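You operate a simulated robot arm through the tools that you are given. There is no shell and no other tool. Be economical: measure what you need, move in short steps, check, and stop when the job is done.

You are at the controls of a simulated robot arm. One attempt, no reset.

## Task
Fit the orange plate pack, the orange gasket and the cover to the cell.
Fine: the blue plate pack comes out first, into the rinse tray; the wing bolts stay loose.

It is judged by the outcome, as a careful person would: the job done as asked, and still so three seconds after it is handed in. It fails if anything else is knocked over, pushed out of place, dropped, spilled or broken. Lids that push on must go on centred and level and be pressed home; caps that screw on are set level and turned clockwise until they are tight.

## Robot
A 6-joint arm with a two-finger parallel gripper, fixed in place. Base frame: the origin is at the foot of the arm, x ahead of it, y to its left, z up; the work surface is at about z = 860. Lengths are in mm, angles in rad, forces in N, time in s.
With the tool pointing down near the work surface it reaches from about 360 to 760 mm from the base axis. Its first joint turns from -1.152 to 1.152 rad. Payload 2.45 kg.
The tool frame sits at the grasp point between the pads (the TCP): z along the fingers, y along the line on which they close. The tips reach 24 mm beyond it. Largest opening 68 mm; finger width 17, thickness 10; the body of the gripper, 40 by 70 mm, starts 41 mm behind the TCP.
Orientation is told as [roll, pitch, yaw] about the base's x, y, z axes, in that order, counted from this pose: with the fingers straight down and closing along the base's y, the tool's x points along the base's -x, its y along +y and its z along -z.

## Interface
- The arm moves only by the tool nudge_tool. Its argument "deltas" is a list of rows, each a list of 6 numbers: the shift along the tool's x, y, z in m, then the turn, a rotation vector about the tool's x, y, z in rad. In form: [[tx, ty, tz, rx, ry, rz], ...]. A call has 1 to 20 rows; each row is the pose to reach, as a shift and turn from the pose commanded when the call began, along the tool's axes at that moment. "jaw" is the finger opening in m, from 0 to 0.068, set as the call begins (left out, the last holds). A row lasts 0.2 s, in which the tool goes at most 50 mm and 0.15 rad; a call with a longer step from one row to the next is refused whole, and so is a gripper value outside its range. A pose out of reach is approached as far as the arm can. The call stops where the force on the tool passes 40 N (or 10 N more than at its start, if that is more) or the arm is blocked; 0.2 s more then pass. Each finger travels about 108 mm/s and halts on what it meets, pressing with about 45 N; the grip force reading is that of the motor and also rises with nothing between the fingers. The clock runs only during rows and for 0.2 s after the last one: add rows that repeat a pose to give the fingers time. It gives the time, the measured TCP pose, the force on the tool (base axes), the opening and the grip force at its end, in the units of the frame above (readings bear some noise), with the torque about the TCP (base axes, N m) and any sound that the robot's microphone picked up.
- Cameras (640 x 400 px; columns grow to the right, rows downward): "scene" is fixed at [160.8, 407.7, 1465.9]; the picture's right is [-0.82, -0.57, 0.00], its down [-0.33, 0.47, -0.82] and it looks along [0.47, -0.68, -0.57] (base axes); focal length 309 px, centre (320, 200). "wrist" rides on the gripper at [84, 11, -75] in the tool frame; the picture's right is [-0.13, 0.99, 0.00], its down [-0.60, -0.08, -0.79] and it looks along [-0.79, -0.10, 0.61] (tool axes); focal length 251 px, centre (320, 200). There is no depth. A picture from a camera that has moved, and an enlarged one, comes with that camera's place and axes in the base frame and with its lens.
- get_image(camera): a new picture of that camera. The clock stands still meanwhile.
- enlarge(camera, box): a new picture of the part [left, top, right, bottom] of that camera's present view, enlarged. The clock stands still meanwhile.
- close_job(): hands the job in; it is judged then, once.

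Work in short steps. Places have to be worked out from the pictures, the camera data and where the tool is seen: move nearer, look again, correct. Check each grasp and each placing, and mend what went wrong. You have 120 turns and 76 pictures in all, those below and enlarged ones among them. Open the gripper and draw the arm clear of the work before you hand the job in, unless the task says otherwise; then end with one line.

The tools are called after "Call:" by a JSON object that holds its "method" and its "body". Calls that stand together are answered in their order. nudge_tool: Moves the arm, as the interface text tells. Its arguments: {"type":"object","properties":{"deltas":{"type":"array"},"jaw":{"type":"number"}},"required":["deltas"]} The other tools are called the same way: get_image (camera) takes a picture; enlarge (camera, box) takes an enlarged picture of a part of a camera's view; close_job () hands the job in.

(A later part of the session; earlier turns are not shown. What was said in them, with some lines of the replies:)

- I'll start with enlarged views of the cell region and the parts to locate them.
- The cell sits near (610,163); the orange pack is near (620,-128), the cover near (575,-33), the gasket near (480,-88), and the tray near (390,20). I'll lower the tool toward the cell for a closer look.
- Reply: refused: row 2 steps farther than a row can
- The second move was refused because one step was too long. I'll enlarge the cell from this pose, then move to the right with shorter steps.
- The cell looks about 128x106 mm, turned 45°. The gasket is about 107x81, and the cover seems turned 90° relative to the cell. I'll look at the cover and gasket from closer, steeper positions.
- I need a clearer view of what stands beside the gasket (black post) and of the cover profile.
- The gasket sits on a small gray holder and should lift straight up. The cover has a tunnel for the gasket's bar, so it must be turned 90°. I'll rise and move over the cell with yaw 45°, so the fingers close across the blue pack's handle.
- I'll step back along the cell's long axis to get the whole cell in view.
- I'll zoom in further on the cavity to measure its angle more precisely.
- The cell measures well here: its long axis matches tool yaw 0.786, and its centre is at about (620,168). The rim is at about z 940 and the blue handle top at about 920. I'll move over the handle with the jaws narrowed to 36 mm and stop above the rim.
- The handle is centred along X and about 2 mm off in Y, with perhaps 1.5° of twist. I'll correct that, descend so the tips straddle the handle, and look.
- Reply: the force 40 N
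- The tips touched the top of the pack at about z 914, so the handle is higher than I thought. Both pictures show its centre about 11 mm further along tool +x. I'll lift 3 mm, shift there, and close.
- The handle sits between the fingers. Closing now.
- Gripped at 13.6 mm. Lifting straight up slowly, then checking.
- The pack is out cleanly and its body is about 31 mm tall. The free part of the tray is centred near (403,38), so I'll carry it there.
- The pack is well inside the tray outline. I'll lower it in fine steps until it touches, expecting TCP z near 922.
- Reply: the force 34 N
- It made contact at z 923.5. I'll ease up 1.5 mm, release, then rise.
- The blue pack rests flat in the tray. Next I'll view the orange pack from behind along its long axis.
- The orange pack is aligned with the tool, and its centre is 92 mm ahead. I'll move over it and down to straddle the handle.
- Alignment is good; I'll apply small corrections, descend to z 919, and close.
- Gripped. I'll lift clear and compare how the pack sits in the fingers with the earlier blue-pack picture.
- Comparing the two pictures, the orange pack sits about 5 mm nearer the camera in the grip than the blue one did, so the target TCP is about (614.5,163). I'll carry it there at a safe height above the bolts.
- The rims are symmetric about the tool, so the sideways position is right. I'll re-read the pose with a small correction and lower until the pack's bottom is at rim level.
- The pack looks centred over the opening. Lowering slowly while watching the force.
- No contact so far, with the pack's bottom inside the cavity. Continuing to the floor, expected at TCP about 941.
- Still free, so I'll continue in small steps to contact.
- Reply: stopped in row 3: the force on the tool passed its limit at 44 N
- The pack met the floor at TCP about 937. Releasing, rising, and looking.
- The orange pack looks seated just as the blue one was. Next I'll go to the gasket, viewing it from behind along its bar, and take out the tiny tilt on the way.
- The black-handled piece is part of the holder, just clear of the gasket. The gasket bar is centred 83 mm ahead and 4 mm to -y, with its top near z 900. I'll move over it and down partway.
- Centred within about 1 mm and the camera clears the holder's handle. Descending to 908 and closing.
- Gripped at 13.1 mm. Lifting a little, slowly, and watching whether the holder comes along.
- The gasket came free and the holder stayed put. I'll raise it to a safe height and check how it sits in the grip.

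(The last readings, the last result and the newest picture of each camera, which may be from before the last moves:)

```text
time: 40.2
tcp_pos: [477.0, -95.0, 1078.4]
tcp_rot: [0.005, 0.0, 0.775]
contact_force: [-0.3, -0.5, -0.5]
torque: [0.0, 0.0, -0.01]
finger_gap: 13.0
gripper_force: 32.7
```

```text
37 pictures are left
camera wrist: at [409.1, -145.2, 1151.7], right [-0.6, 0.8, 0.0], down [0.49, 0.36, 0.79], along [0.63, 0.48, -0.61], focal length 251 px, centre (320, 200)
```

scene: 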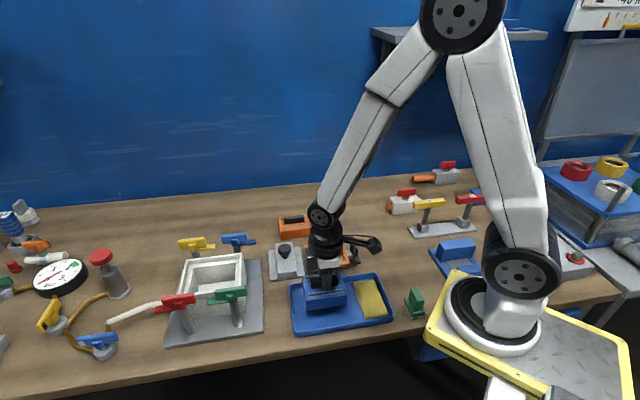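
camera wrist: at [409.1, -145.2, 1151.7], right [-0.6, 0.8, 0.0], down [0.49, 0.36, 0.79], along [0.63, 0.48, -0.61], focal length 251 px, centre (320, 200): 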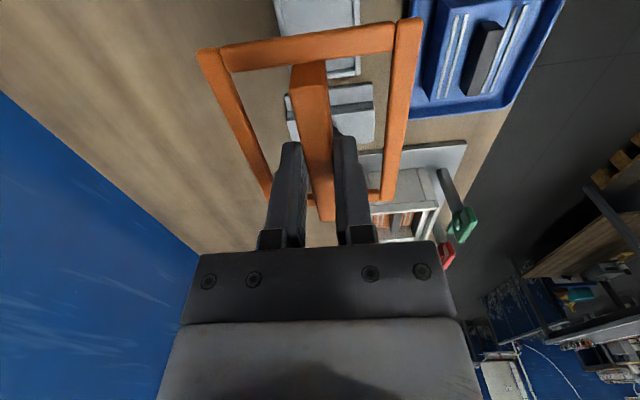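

The gasket sits centred and level in the grip. Carrying it over the cell.

Call:
{"method": "nudge_tool", "body": {"deltas": [[-0.039, 0.012, 0, 0, 0, 0], [-0.078, 0.025, 0, 0.0036, 0.0035, 0], [-0.118, 0.037, 0, 0.0036, 0.0035, 0], [-0.157, 0.05, 0, 0.0036, 0.0035, 0], [-0.196, 0.062, 0, 0.0036, 0.0035, 0], [-0.235, 0.075, 0, 0.0036, 0.0035, 0], [-0.275, 0.087, 0, 0.0036, 0.0035, -0.008], [-0.275, 0.087, 0.04, 0.0036, 0.0035, -0.008], [-0.275, 0.087, 0.073, 0.0036, 0.0035, -0.008], [-0.275, 0.087, 0.073, 0.0036, 0.0035, -0.008]]}}

Call:
{"method": "get_image", "body": {"camera": "wrist"}}

Call:
{"method": "enlarge", "body": {"camera": "scene", "box": [165, 215, 265, 315]}}

```text
time: 42.4
tcp_pos: [616.1, 160.8, 1005.0]
tcp_rot: [0.0, 0.001, 0.783]
contact_force: [-0.2, -0.2, 0.1]
torque: [-0.02, 0.03, -0.02]
finger_gap: 13.2
gripper_force: 32.7
```

```text
36 pictures are left
camera wrist: at [548.4, 111.4, 1079.1], right [-0.61, 0.79, 0.0], down [0.49, 0.37, 0.79], along [0.63, 0.48, -0.61], focal length 251 px, centre (320, 200)
```

wrist: 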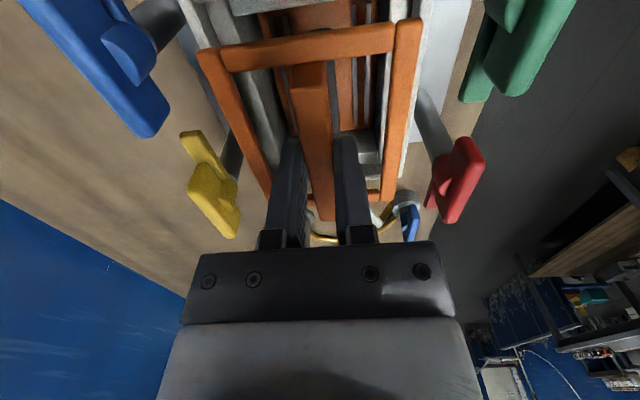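

```text
4.00 times, centred on (215, 265) of scene
camera zoom: at [160.8, 407.7, 1465.9], right [-0.82, -0.57, 0.0], down [-0.33, 0.47, -0.82], along [0.47, -0.68, -0.57], focal length 1238 px, centre (740, -60)
```

zoom: 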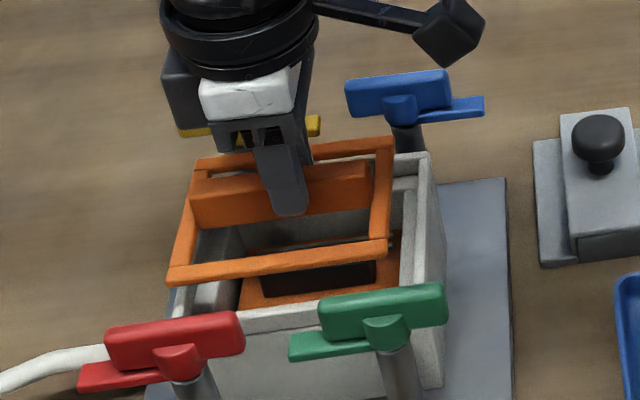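

By the scene picture, the gasket is perhaps 2–5 mm too far along the long axis. I'll shift back 2.5 mm and lower to just above the rim for a direct comparison.

Call:
{"method": "nudge_tool", "body": {"deltas": [[0.0025, 0, 0.01, 0, 0, 0], [0.0025, 0, 0.017, 0, 0, 0], [0.0025, 0, 0.017, 0, 0, 0]]}}

Call:
{"method": "enlarge", "body": {"camera": "scene", "box": [170, 230, 250, 290]}}

Call:
{"method": "enlarge", "body": {"camera": "wrist", "box": [160, 0, 460, 188]}}

```text
time: 43.2
tcp_pos: [613.6, 160.0, 987.6]
tcp_rot: [0.001, 0.002, 0.782]
contact_force: [-3.4, -1.1, 2.2]
torque: [0.09, -0.07, 0.02]
finger_gap: 13.0
gripper_force: 33.3
```

```text
6.67 times, centred on (210, 260) of scene
camera zoom: at [160.7, 407.7, 1465.9], right [-0.82, -0.57, 0.0], down [-0.32, 0.47, -0.82], along [0.47, -0.68, -0.57], focal length 2062 px, centre (1053, -200)
```

zoom: 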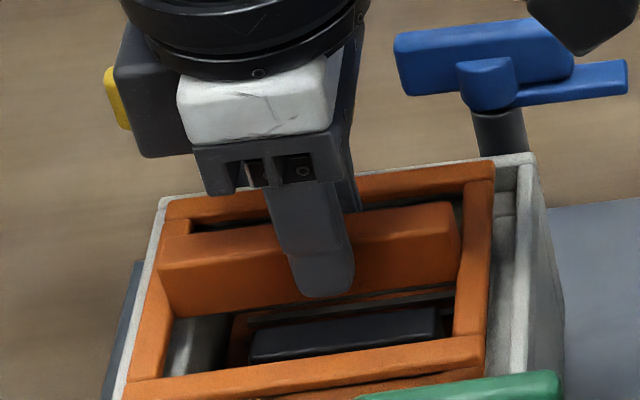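

```text
2.13 times, centred on (310, 94) of wrist
camera zoom: at [545.8, 109.6, 1062.6], right [-0.61, 0.79, 0.0], down [0.49, 0.37, 0.79], along [0.63, 0.48, -0.61], focal length 535 px, centre (341, 426)
```

zoom: 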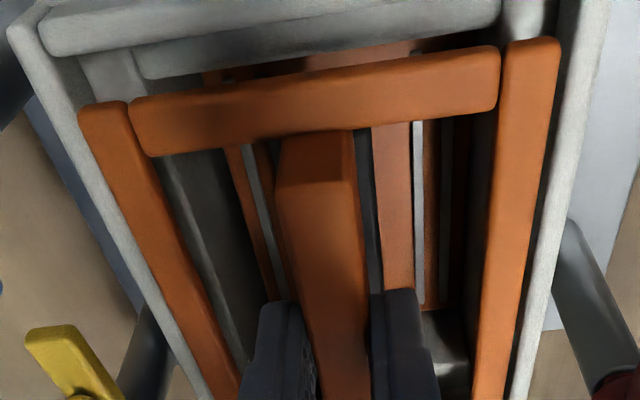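

The gasket is centred sideways. Along the long axis, the scene view suggests another 2.5 mm and the wrist view slightly less, so I'll shift 1.5 mm and re-read the force.

Call:
{"method": "nudge_tool", "body": {"deltas": [[0.0015, 0, -0.001, 0, 0, 0], [0.0015, 0, 0, 0, 0, 0], [0.0015, 0, 0.002, 0, 0, 0], [0.0015, 0, 0.004, 0, 0, 0]]}}

```text
time: 44.2
tcp_pos: [612.1, 158.6, 984.7]
tcp_rot: [0.0, 0.0, 0.784]
contact_force: [0.0, -0.5, -0.6]
torque: [0.02, -0.03, -0.02]
finger_gap: 12.9
gripper_force: 32.8
```

No contact yet. Lowering in fine steps.

Call:
{"method": "nudge_tool", "body": {"deltas": [[0, 0, 0.002, 0, 0, 0], [0, 0, 0.004, 0, 0, 0], [0, 0, 0.006, 0, 0, 0], [0, 0, 0.008, 0, 0, 0], [0, 0, 0.01, 0, 0, 0]]}}

Call:
{"method": "enlarge", "body": {"camera": "scene", "box": [170, 230, 250, 290]}}

```text
time: 45.4
tcp_pos: [611.6, 158.2, 974.1]
tcp_rot: [0.0, 0.004, 0.784]
contact_force: [0.1, 0.6, -0.8]
torque: [0.0, -0.05, -0.05]
finger_gap: 12.9
gripper_force: 32.6
```

```text
6.67 times, centred on (210, 260) of scene
camera zoom: at [160.8, 407.7, 1465.9], right [-0.82, -0.57, 0.0], down [-0.33, 0.47, -0.82], along [0.47, -0.68, -0.57], focal length 2062 px, centre (1053, -200)
```

zoom: 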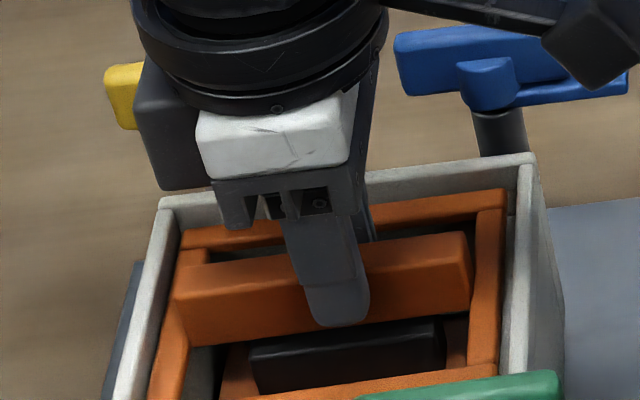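

The gasket has entered the recess with even gaps. Continuing down to the ledge.

Call:
{"method": "nudge_tool", "body": {"deltas": [[0, 0, 0.002, 0, 0, 0], [0, 0, 0.004, 0, 0, 0], [0, 0, 0.006, 0, 0, 0], [0, 0, 0.008, 0, 0, 0], [0, 0, 0.01, 0, 0, 0], [0, 0, 0.012, 0, 0, 0], [0, 0, 0.014, 0, 0, 0]]}}

Call:
{"method": "enlarge", "body": {"camera": "scene", "box": [170, 230, 250, 290]}}

```text
time: 46.2
tcp_pos: [613.2, 159.8, 973.7]
tcp_rot: [-0.002, 0.003, 0.783]
contact_force: [-2.5, -0.8, 6.1]
torque: [0.02, 0.04, 0.05]
finger_gap: 13.1
gripper_force: 33.0
stopped in row 3: the force on the tool passed its limit at 45 N (the readings are from after the stop); the commanded pose is now the measured one
```

```text
6.67 times, centred on (210, 260) of scene
camera zoom: at [160.6, 407.7, 1466.0], right [-0.82, -0.57, 0.0], down [-0.32, 0.47, -0.82], along [0.47, -0.68, -0.57], focal length 2062 px, centre (1053, -200)
```

zoom: 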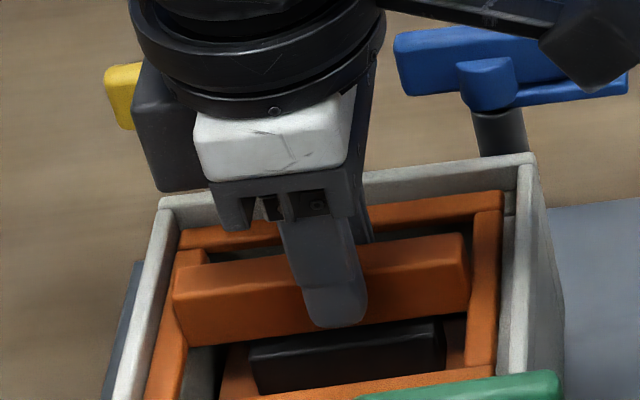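

Firm, even contact (negligible torque) with the frame inside the rim. I'll release, back off and look from behind.

Call:
{"method": "nudge_tool", "body": {"deltas": [[0, 0, -0.0005, 0, 0, 0], [0, 0, -0.0005, 0, 0, 0]], "jaw": 0.034}}

Call:
{"method": "nudge_tool", "body": {"deltas": [[0, 0, -0.02, 0, 0, 0], [0, 0, -0.06, 0, 0, 0], [0.03, 0, -0.09, 0, 0, 0], [0.07, 0, -0.1, 0, 0, 0], [0.1, 0, -0.1, 0, 0, 0], [0.1, 0, -0.1, 0, 0, 0]]}}

Call:
{"method": "enlarge", "body": {"camera": "wrist", "box": [240, 0, 420, 200]}}

Call:
{"method": "enlarge", "body": {"camera": "scene", "box": [160, 220, 260, 300]}}

```text
time: 46.8
tcp_pos: [613.1, 159.8, 973.0]
tcp_rot: [0.0, 0.003, 0.783]
contact_force: [0.4, 0.9, 0.1]
torque: [0.0, 0.02, -0.04]
finger_gap: 34.1
gripper_force: 0.0
```

```text
time: 48.2
tcp_pos: [544.0, 87.8, 1073.8]
tcp_rot: [-0.001, 0.003, 0.783]
contact_force: [-0.5, -1.1, -0.2]
torque: [0.0, 0.0, -0.03]
finger_gap: 34.0
gripper_force: 0.0
```

```text
2.00 times, centred on (330, 100) of wrist
camera zoom: at [474.9, 37.0, 1147.4], right [-0.61, 0.79, 0.0], down [0.48, 0.37, 0.79], along [0.63, 0.48, -0.61], focal length 503 px, centre (300, 400)
```

zoom: 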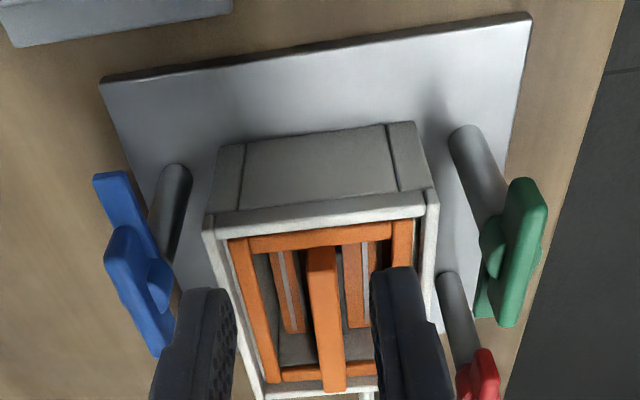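

```text
5.00 times, centred on (210, 260) of scene
camera zoom: at [160.8, 407.7, 1465.9], right [-0.82, -0.57, 0.0], down [-0.32, 0.47, -0.82], along [0.47, -0.68, -0.57], focal length 1547 px, centre (870, -100)
```

zoom: 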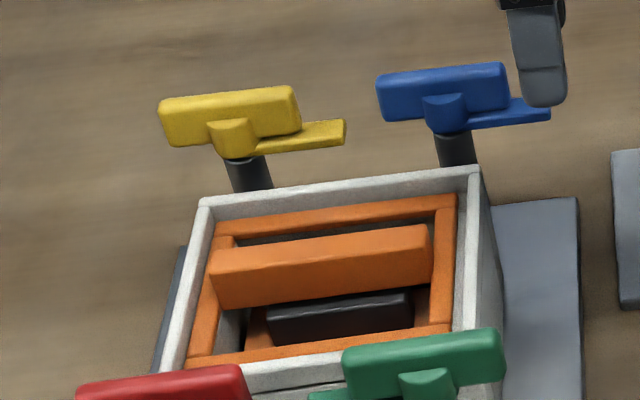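

The gasket lies level in its recess, with its bar along the long axis. For the cover I'll turn the tool to yaw -0.785, so the later 90° turn ends at +0.785, and view it.

Call:
{"method": "nudge_tool", "body": {"deltas": [[0.005, 0.001, 0, 0, 0, 0.1425], [0.011, 0.002, 0, 0, 0, 0.285], [0.016, 0.002, 0, 0, 0, 0.4275], [0.022, 0.003, 0, 0, 0, 0.57], [0.027, 0.004, 0, 0, 0, 0.7125], [0.033, 0.005, 0, 0, 0, 0.855], [0.038, 0.006, 0, 0, 0, 0.9975], [0.044, 0.007, 0, 0, 0, 1.14], [0.049, 0.007, 0, 0, 0, 1.2825], [0.055, 0.008, 0, 0, 0, 1.425], [0.06, 0.009, 0.01, 0, 0, 1.568], [0.06, 0.009, 0.02, 0, 0, 1.568], [0.06, 0.009, 0.02, 0, 0, 1.568]], "jaw": 0.06}}

Call:
{"method": "enlarge", "body": {"camera": "wrist", "box": [200, 0, 440, 190]}}

```text
time: 51.0
tcp_pos: [493.7, 52.3, 1053.9]
tcp_rot: [-0.001, 0.0, -0.787]
contact_force: [0.1, 0.2, -0.7]
torque: [0.01, -0.03, 0.03]
finger_gap: 59.8
gripper_force: 0.1
```

```text
2.11 times, centred on (320, 95) of wrist
camera zoom: at [441.0, 120.7, 1127.5], right [0.79, 0.61, 0.0], down [0.37, -0.48, 0.79], along [0.48, -0.63, -0.61], focal length 529 px, centre (320, 421)
```

zoom: 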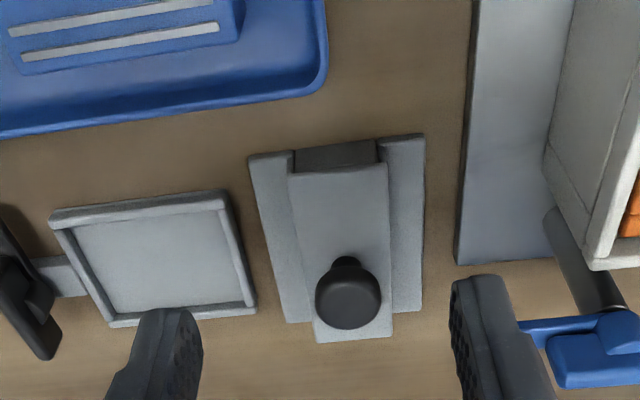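

The cover plate is about 84x106, the same as the gasket, so it drops into the recess on top of it. The knob is about Ø33, centred about 90 mm ahead. I'll move over it and down partway.

Call:
{"method": "nudge_tool", "body": {"deltas": [[-0.045, 0.0015, 0, 0, 0, 0], [-0.09, 0.0028, 0, 0, 0, 0], [-0.09, 0.0028, 0.045, 0, 0, 0], [-0.09, 0.0028, 0.085, 0, 0, 0], [-0.09, 0.0028, 0.1, 0, 0, 0], [-0.09, 0.0028, 0.1, 0, 0, 0]]}}

Call:
{"method": "get_image", "body": {"camera": "wrist"}}

Call:
{"method": "enlarge", "body": {"camera": "scene", "box": [250, 205, 330, 285]}}

```text
time: 52.4
tcp_pos: [560.7, -10.1, 953.3]
tcp_rot: [-0.002, 0.001, -0.784]
contact_force: [0.1, -0.8, -0.1]
torque: [0.01, 0.0, -0.02]
finger_gap: 59.9
gripper_force: 0.0
```

```text
27 pictures are left
camera wrist: at [507.6, 58.5, 1026.5], right [0.79, 0.61, 0.0], down [0.37, -0.48, 0.79], along [0.48, -0.63, -0.61], focal length 251 px, centre (320, 200)
```

wrist: 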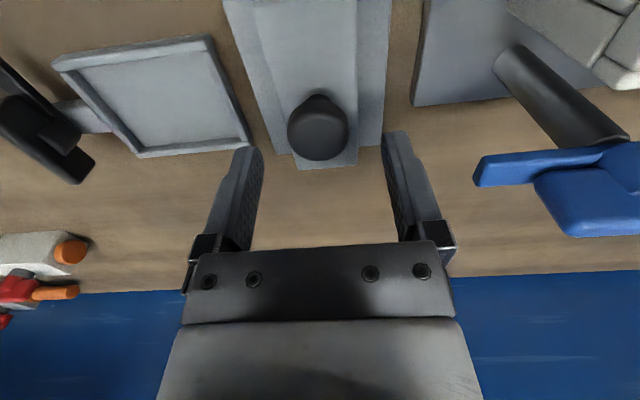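

```text
5.00 times, centred on (290, 245) of scene
camera zoom: at [160.8, 407.7, 1465.9], right [-0.82, -0.57, 0.0], down [-0.33, 0.47, -0.82], along [0.47, -0.68, -0.57], focal length 1547 px, centre (470, -25)
```

zoom: 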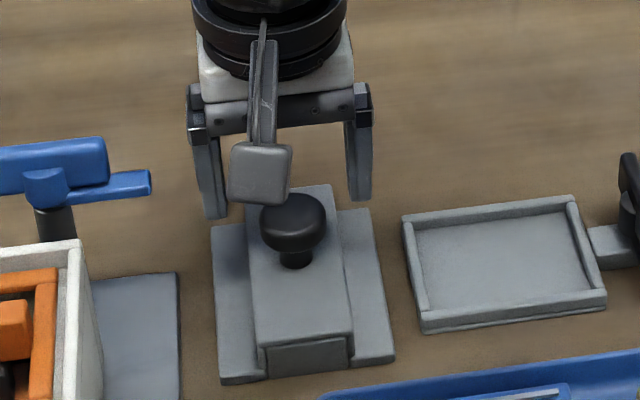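

The knob is centred between the fingers. Descending to 921 and gripping.

Call:
{"method": "nudge_tool", "body": {"deltas": [[0.0015, -0.0006, 0.012, 0, 0, 0], [0.0015, -0.0006, 0.024, 0, 0, 0], [0.0015, -0.0006, 0.032, 0, 0, 0], [0.0015, -0.0006, 0.032, 0, 0, 0]]}}

Call:
{"method": "nudge_tool", "body": {"deltas": [[0, 0, 0, 0, 0, 0], [0, 0, 0, 0, 0, 0], [0, 0, 0, 0, 0, 0]], "jaw": 0.0}}

Call:
{"method": "enlarge", "body": {"camera": "scene", "box": [250, 205, 330, 285]}}

```text
time: 53.4
tcp_pos: [557.4, -8.0, 921.1]
tcp_rot: [-0.003, 0.0, -0.787]
contact_force: [-0.5, -1.2, 0.4]
torque: [0.03, -0.01, 0.0]
finger_gap: 59.8
gripper_force: 0.0
```

```text
time: 54.2
tcp_pos: [558.3, -7.2, 921.8]
tcp_rot: [-0.001, -0.001, -0.785]
contact_force: [0.2, -0.3, -0.5]
torque: [0.04, -0.03, -0.01]
finger_gap: 32.2
gripper_force: 44.7
```

```text
5.00 times, centred on (290, 245) of scene
camera zoom: at [160.8, 407.7, 1465.9], right [-0.82, -0.57, 0.0], down [-0.33, 0.47, -0.82], along [0.47, -0.68, -0.57], focal length 1547 px, centre (470, -25)
```

zoom: 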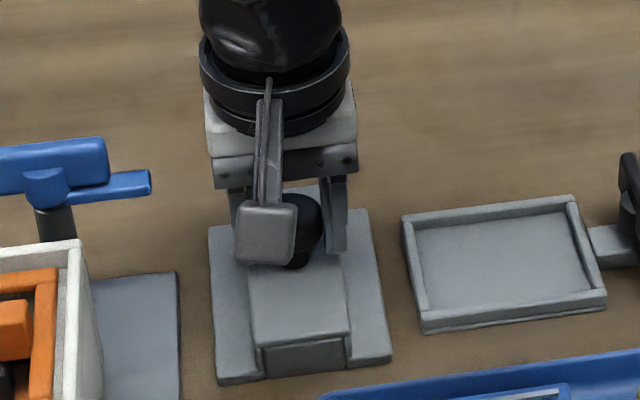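

Gripped at 32.2 mm. Lifting and checking that the cover hangs level.

Call:
{"method": "nudge_tool", "body": {"deltas": [[0, 0, -0.008, 0, 0, 0], [0, 0, -0.03, 0, 0, 0], [0, 0, -0.07, 0, 0, 0], [0, 0, -0.11, 0, 0, 0], [0, 0, -0.15, 0, 0, 0], [0, 0, -0.18, 0, 0, 0], [0, 0, -0.18, 0, 0, 0]]}}

Call:
{"method": "get_image", "body": {"camera": "wrist"}}

Call:
{"method": "enlarge", "body": {"camera": "scene", "box": [220, 100, 340, 220]}}

```text
time: 55.8
tcp_pos: [559.2, -4.9, 1101.0]
tcp_rot: [-0.002, 0.0, -0.785]
contact_force: [-0.5, -0.4, -2.4]
torque: [0.04, -0.01, 0.01]
finger_gap: 32.0
gripper_force: 44.7
```

```text
24 pictures are left
camera wrist: at [505.9, 61.5, 1175.4], right [0.79, 0.61, 0.0], down [0.37, -0.48, 0.79], along [0.48, -0.63, -0.61], focal length 251 px, centre (320, 200)
```

wrist: 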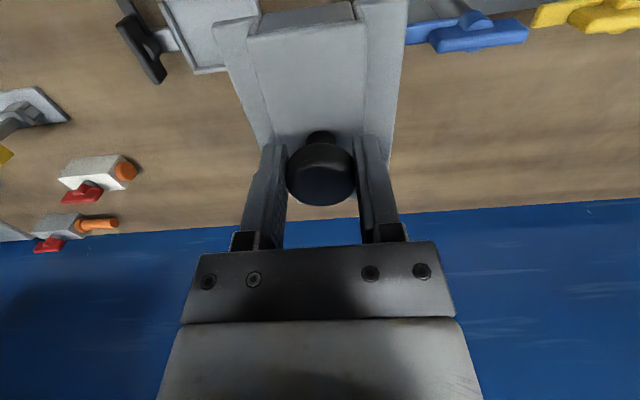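

```text
3.33 times, centred on (280, 160) of scene
camera zoom: at [160.8, 407.7, 1465.9], right [-0.82, -0.57, 0.0], down [-0.33, 0.47, -0.82], along [0.47, -0.68, -0.57], focal length 1031 px, centre (453, 333)
```

zoom: 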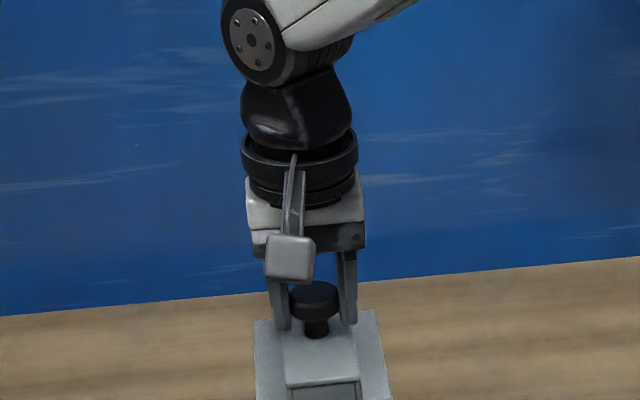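

The cover hangs level, centred about 2.5 mm ahead of the TCP. I'll carry it over the cell while turning 90°.

Call:
{"method": "nudge_tool", "body": {"deltas": [[0.007, 0.014, 0, 0, 0, -0.1427], [0.014, 0.028, 0, 0, 0, -0.2854], [0.022, 0.042, 0, 0, 0, -0.4281], [0.029, 0.056, 0, 0, 0, -0.5708], [0.036, 0.07, 0, 0, 0, -0.7135], [0.043, 0.084, 0, 0, 0, -0.8562], [0.05, 0.098, 0, 0, 0, -0.9989], [0.058, 0.112, 0, 0, 0, -1.1416], [0.065, 0.126, 0, 0, 0, -1.2843], [0.072, 0.14, 0, 0, 0, -1.427], [0.0793, 0.1533, 0, 0, 0, -1.569], [0.0793, 0.1533, 0.03, 0, 0, -1.569], [0.0793, 0.1533, 0.065, 0, 0, -1.569], [0.0793, 0.1533, 0.065, 0, 0, -1.569]]}}

Call:
{"method": "get_image", "body": {"camera": "wrist"}}

Call:
{"method": "enlarge", "body": {"camera": "scene", "box": [160, 210, 260, 300]}}

```text
time: 58.8
tcp_pos: [611.0, 157.3, 1035.4]
tcp_rot: [-0.002, 0.003, 0.784]
contact_force: [0.5, -0.6, -1.4]
torque: [0.0, -0.04, 0.01]
finger_gap: 31.8
gripper_force: 44.9
```

```text
22 pictures are left
camera wrist: at [543.0, 106.1, 1110.5], right [-0.61, 0.79, 0.0], down [0.48, 0.37, 0.79], along [0.63, 0.48, -0.61], focal length 251 px, centre (320, 200)
```

wrist: 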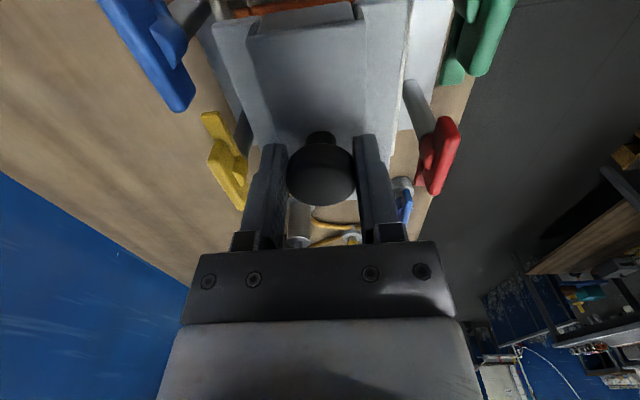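

```text
4.44 times, centred on (210, 255) of scene
camera zoom: at [160.8, 407.7, 1465.9], right [-0.82, -0.57, 0.0], down [-0.33, 0.47, -0.82], along [0.47, -0.68, -0.57], focal length 1375 px, centre (809, -44)
```

zoom: 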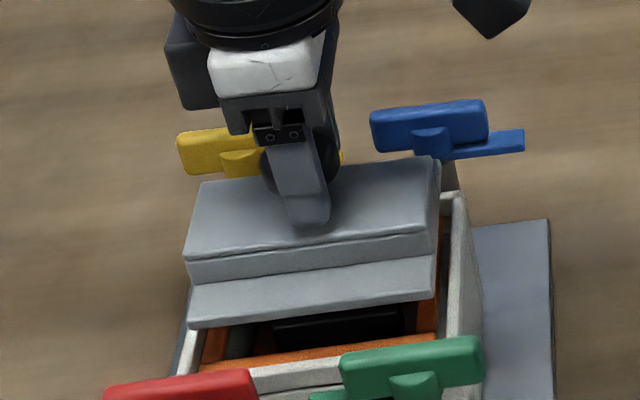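

Orientation is right. Lowering to just above the rim for an alignment check.

Call:
{"method": "nudge_tool", "body": {"deltas": [[0, 0, 0.008, 0, 0, 0], [0, 0, 0.014, 0, 0, 0], [0, 0, 0.014, 0, 0, 0]]}}

Call:
{"method": "enlarge", "body": {"camera": "scene", "box": [170, 230, 250, 290]}}

Call:
{"method": "enlarge", "body": {"camera": "wrist", "box": [160, 0, 460, 188]}}

```text
time: 59.6
tcp_pos: [610.8, 157.0, 1025.4]
tcp_rot: [-0.002, -0.001, 0.783]
contact_force: [-5.5, -3.7, 14.1]
torque: [0.29, -0.21, 0.05]
finger_gap: 32.1
gripper_force: 44.9
```

```text
6.67 times, centred on (210, 260) of scene
camera zoom: at [160.3, 407.5, 1466.0], right [-0.82, -0.57, 0.0], down [-0.32, 0.47, -0.82], along [0.47, -0.68, -0.57], focal length 2062 px, centre (1053, -200)
```

zoom: 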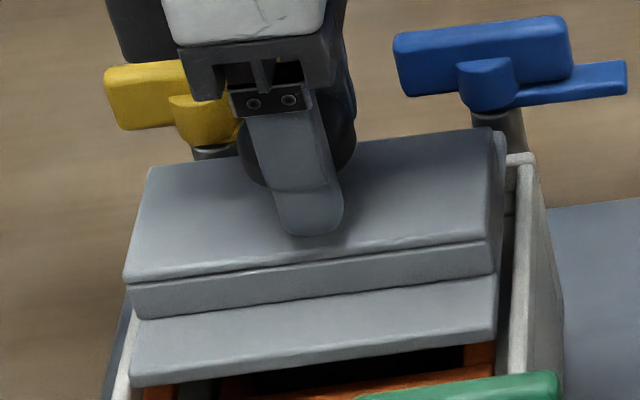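

```text
2.13 times, centred on (310, 94) of wrist
camera zoom: at [542.9, 106.0, 1098.6], right [-0.61, 0.79, 0.0], down [0.48, 0.37, 0.79], along [0.63, 0.48, -0.61], focal length 535 px, centre (341, 426)
```

zoom: 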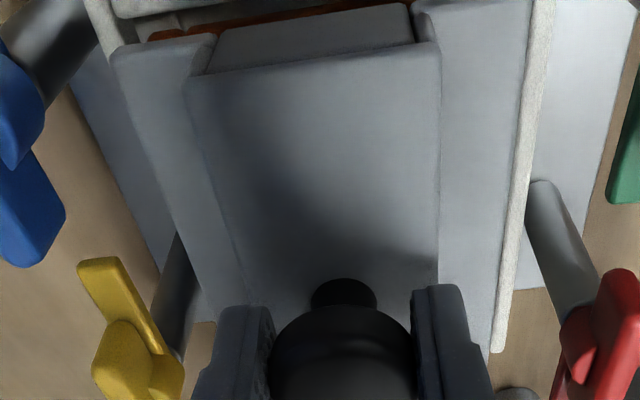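

The cover touched early, and the torque puts the contact at its far end on the centreline. That means its end wall is on the gasket bar's far end. The scene geometry also puts the cover about 2.6 mm too near, so I'll lift, shift 2.7 mm further along, and retry.

Call:
{"method": "nudge_tool", "body": {"deltas": [[0, 0, -0.006, 0, 0, 0], [-0.0027, 0, -0.006, 0, 0, 0], [-0.0027, 0, -0.004, 0, 0, 0], [-0.0027, 0, -0.002, 0, 0, 0], [-0.0027, 0, 0.0, 0, 0, 0], [-0.0027, 0, 0.002, 0, 0, 0], [-0.0027, 0, 0.004, 0, 0, 0]]}}

```text
time: 61.2
tcp_pos: [609.4, 157.9, 1015.5]
tcp_rot: [0.002, 0.005, 0.784]
contact_force: [0.0, -0.5, -1.8]
torque: [0.0, 0.02, -0.01]
finger_gap: 31.5
gripper_force: 44.8
```

It's now below the earlier contact height with no force, so the bar has entered the tunnel. I'll continue down to contact.

Call:
{"method": "nudge_tool", "body": {"deltas": [[0, 0, 0.002, 0, 0, 0], [0, 0, 0.004, 0, 0, 0], [0, 0, 0.006, 0, 0, 0], [0, 0, 0.008, 0, 0, 0], [0, 0, 0.01, 0, 0, 0], [0, 0, 0.012, 0, 0, 0]]}}

Call:
{"method": "enlarge", "body": {"camera": "scene", "box": [170, 230, 250, 290]}}

Call:
{"method": "enlarge", "body": {"camera": "wrist", "box": [160, 0, 460, 188]}}

```text
time: 62.6
tcp_pos: [610.7, 158.2, 1005.7]
tcp_rot: [0.002, 0.001, 0.786]
contact_force: [-0.2, -0.2, -2.1]
torque: [0.0, 0.01, 0.02]
finger_gap: 31.9
gripper_force: 44.5
```

```text
6.67 times, centred on (210, 260) of scene
camera zoom: at [160.8, 407.7, 1465.9], right [-0.82, -0.57, 0.0], down [-0.33, 0.47, -0.82], along [0.47, -0.68, -0.57], focal length 2062 px, centre (1053, -200)
```

zoom: 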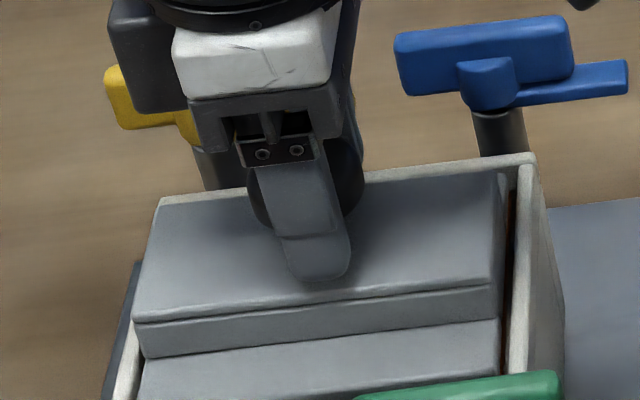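

```text
2.13 times, centred on (310, 94) of wrist
camera zoom: at [543.2, 108.1, 1080.4], right [-0.61, 0.79, 0.0], down [0.48, 0.37, 0.79], along [0.63, 0.48, -0.61], focal length 535 px, centre (341, 426)
```

zoom: 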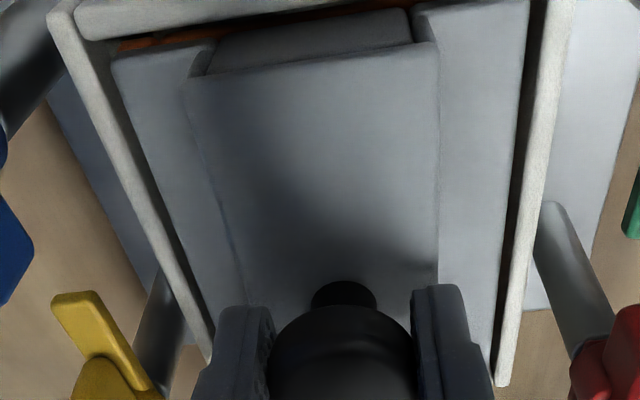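

The cover is inside the rim with gaps all round and no force yet. Lowering the last few millimetres onto the gasket.

Call:
{"method": "nudge_tool", "body": {"deltas": [[0, 0, 0.002, 0, 0, 0], [0, 0, 0.004, 0, 0, 0], [0, 0, 0.006, 0, 0, 0], [0, 0, 0.008, 0, 0, 0], [0, 0, 0.01, 0, 0, 0]]}}

```text
time: 63.8
tcp_pos: [613.3, 159.4, 1000.4]
tcp_rot: [-0.004, -0.007, 0.785]
contact_force: [-2.8, 2.5, 36.5]
torque: [0.2, -0.03, -0.02]
finger_gap: 32.1
gripper_force: 44.5
```

The cover is seated: 36 N with an almost central reaction. I'll give one slightly firmer press to confirm it's home, then release.

Call:
{"method": "nudge_tool", "body": {"deltas": [[0, 0, 0.001, 0, 0, 0], [0, 0, 0.002, 0, 0, 0]]}}

Call:
{"method": "nudge_tool", "body": {"deltas": [[0, 0, -0.001, 0, 0, 0], [0, 0, -0.002, 0, 0, 0]]}}

```text
time: 64.4
tcp_pos: [612.2, 160.8, 998.8]
tcp_rot: [-0.005, -0.007, 0.784]
contact_force: [-2.3, 2.8, 36.9]
torque: [0.19, -0.02, 0.0]
finger_gap: 32.0
gripper_force: 45.1
```

```text
time: 65.0
tcp_pos: [613.5, 159.3, 999.3]
tcp_rot: [-0.004, -0.005, 0.785]
contact_force: [-0.1, 6.1, 25.1]
torque: [0.81, -0.69, 0.04]
finger_gap: 31.9
gripper_force: 45.0
```

I'll unload the remaining press before opening.

Call:
{"method": "nudge_tool", "body": {"deltas": [[0, 0, -0.001, 0, 0, 0], [0, 0, -0.002, 0, 0, 0]]}}

Call:
{"method": "enlarge", "body": {"camera": "scene", "box": [170, 230, 250, 290]}}

```text
time: 65.6
tcp_pos: [612.7, 159.8, 999.1]
tcp_rot: [-0.002, -0.002, 0.785]
contact_force: [6.0, 11.3, 14.9]
torque: [0.89, -0.85, 0.12]
finger_gap: 31.8
gripper_force: 44.3
```

```text
6.67 times, centred on (210, 260) of scene
camera zoom: at [160.6, 407.9, 1465.9], right [-0.82, -0.57, 0.0], down [-0.32, 0.47, -0.82], along [0.47, -0.68, -0.57], focal length 2062 px, centre (1053, -200)
```

zoom: 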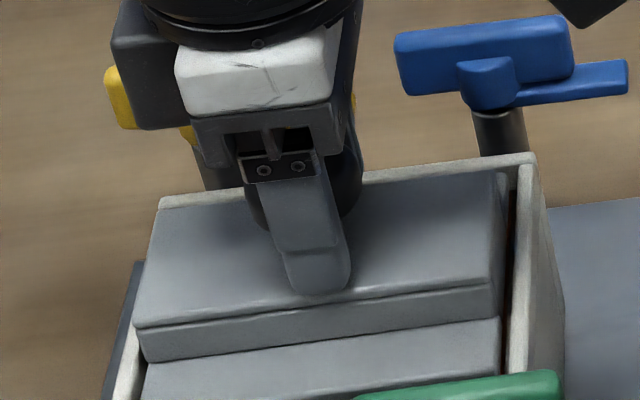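

The residual is a sideways load held by friction, so opening the fingers will relieve it. I'll release and rise straight up.

Call:
{"method": "nudge_tool", "body": {"deltas": [[0, 0, -0.001, 0, 0, 0], [0, 0, -0.001, 0, 0, 0]], "jaw": 0.056}}

Call:
{"method": "nudge_tool", "body": {"deltas": [[0, 0, -0.02, 0, 0, 0], [0, 0, -0.05, 0, 0, 0], [0.03, 0, -0.08, 0, 0, 0], [0.07, 0, -0.09, 0, 0, 0], [0.1, 0, -0.09, 0, 0, 0], [0.1, 0, -0.09, 0, 0, 0]]}}

Call:
{"method": "enlarge", "body": {"camera": "wrist", "box": [200, 0, 440, 190]}}

Call:
{"method": "enlarge", "body": {"camera": "scene", "box": [160, 220, 260, 300]}}

```text
time: 66.2
tcp_pos: [612.1, 158.3, 998.1]
tcp_rot: [-0.001, 0.005, 0.784]
contact_force: [0.3, -0.1, 0.2]
torque: [-0.02, 0.03, 0.02]
finger_gap: 56.2
gripper_force: 0.1
```

```text
time: 67.6
tcp_pos: [540.1, 86.9, 1090.1]
tcp_rot: [0.0, 0.001, 0.783]
contact_force: [-0.5, 0.5, -0.5]
torque: [0.0, 0.01, 0.02]
finger_gap: 56.0
gripper_force: 0.0
```

```text
2.11 times, centred on (320, 95) of wrist
camera zoom: at [471.8, 36.9, 1164.3], right [-0.61, 0.79, 0.0], down [0.48, 0.37, 0.79], along [0.63, 0.48, -0.61], focal length 529 px, centre (320, 421)
```

zoom: 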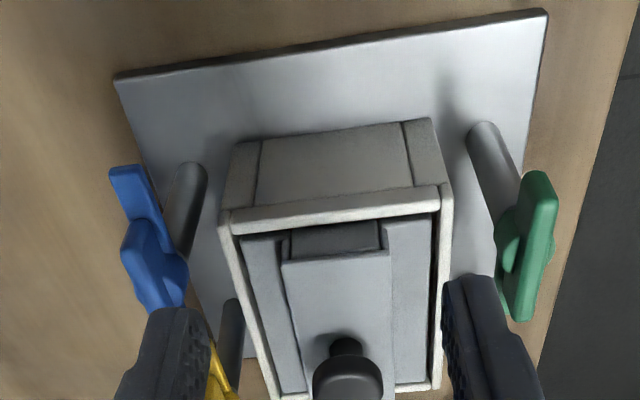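

```text
5.00 times, centred on (210, 260) of scene
camera zoom: at [160.8, 407.7, 1465.9], right [-0.82, -0.57, 0.0], down [-0.33, 0.47, -0.82], along [0.47, -0.68, -0.57], focal length 1547 px, centre (870, -100)
```

zoom: 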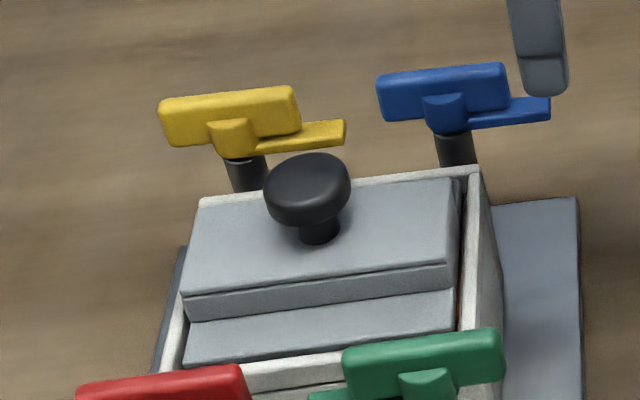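

The cover sits level inside the rim. As a final check I'll close the fingers and press straight down on the knob to confirm it's home.

Call:
{"method": "nudge_tool", "body": {"deltas": [[-0.04, 0, 0, 0, 0, 0], [-0.08, 0, 0, 0, 0, 0], [-0.102, 0, 0, 0, 0, 0], [-0.102, 0, 0.03, 0, 0, 0], [-0.102, 0, 0.05, 0, 0, 0]], "jaw": 0.0}}

Call:
{"method": "nudge_tool", "body": {"deltas": [[0, 0, 0.002, 0, 0, 0], [0, 0, 0.004, 0, 0, 0], [0, 0, 0.006, 0, 0, 0], [0, 0, 0.008, 0, 0, 0], [0, 0, 0.01, 0, 0, 0], [0, 0, 0.012, 0, 0, 0], [0, 0, 0.014, 0, 0, 0], [0, 0, 0.016, 0, 0, 0], [0, 0, 0.018, 0, 0, 0]]}}

```text
time: 68.8
tcp_pos: [615.9, 160.0, 1040.4]
tcp_rot: [0.0, 0.001, 0.783]
contact_force: [0.4, -0.5, -1.3]
torque: [0.01, 0.03, 0.01]
finger_gap: 0.1
gripper_force: 23.5
```

```text
time: 70.6
tcp_pos: [613.7, 159.6, 1028.9]
tcp_rot: [-0.003, -0.002, 0.786]
contact_force: [-3.5, -0.5, 7.9]
torque: [0.0, 0.17, 0.03]
finger_gap: 0.0
gripper_force: 24.1
stopped in row 9: the force on the tool passed its limit at 44 N (the readings are from after the stop); the commanded pose is now the measured one
```

The knob takes 44 N firmly. I'll retreat well clear, open the gripper, and take final pictures.

Call:
{"method": "nudge_tool", "body": {"deltas": [[0, 0, -0.03, 0, 0, 0], [0, 0, -0.07, 0, 0, 0], [0.04, 0, -0.1, 0, 0, 0], [0.08, 0, -0.13, 0, 0, 0], [0.12, 0, -0.16, 0, 0, 0], [0.15, 0, -0.19, 0, 0, 0], [0.15, 0, -0.19, 0, 0, 0]], "jaw": 0.06}}

Call:
{"method": "get_image", "body": {"camera": "scene"}}

Call:
{"method": "enlarge", "body": {"camera": "scene", "box": [160, 220, 260, 300]}}

Call:
{"method": "enlarge", "body": {"camera": "wrist", "box": [200, 0, 440, 190]}}

```text
time: 72.2
tcp_pos: [506.5, 53.0, 1218.9]
tcp_rot: [-0.001, -0.003, 0.782]
contact_force: [-0.9, -0.1, 0.3]
torque: [0.02, 0.0, -0.03]
finger_gap: 60.0
gripper_force: 0.0
```

```text
13 pictures are left
```

scene: 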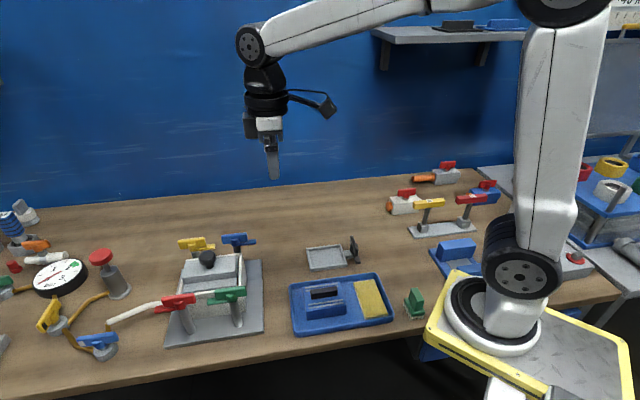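

```text
5.00 times, centred on (210, 260) of scene
camera zoom: at [160.8, 407.7, 1465.9], right [-0.82, -0.57, 0.0], down [-0.33, 0.47, -0.82], along [0.47, -0.68, -0.57], focal length 1547 px, centre (870, -100)
```

zoom: 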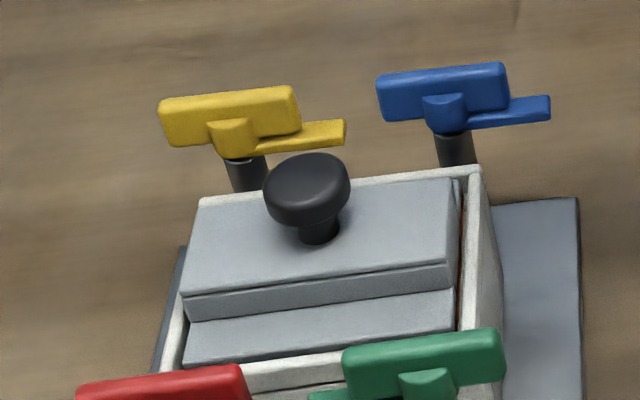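

```text
2.11 times, centred on (320, 95) of wrist
camera zoom: at [438.6, 3.1, 1292.4], right [-0.61, 0.79, 0.0], down [0.48, 0.37, 0.79], along [0.63, 0.48, -0.61], focal length 529 px, centre (320, 421)
```

zoom: 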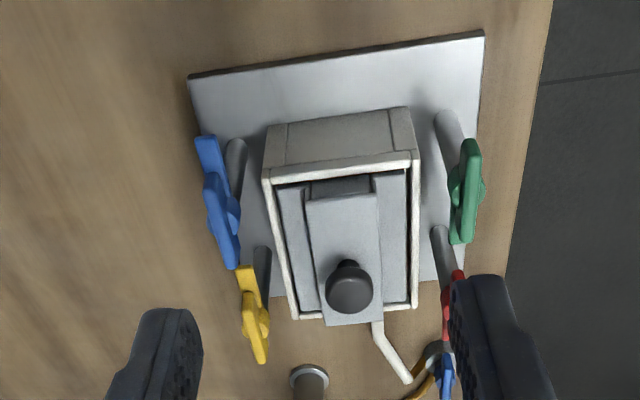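

The pictures show the orange pack, gasket and cover seated level in the cell. The blue pack is in the tray, the bolts are untouched, and the arm is clear. Handing in.

Call:
{"method": "close_job", "body": {}}

```text
The job is handed in.
```

The blue plate pack is in the rinse tray, and the orange plate pack, orange gasket and cover are fitted to the cell and pressed home, with the wing bolts left loose.
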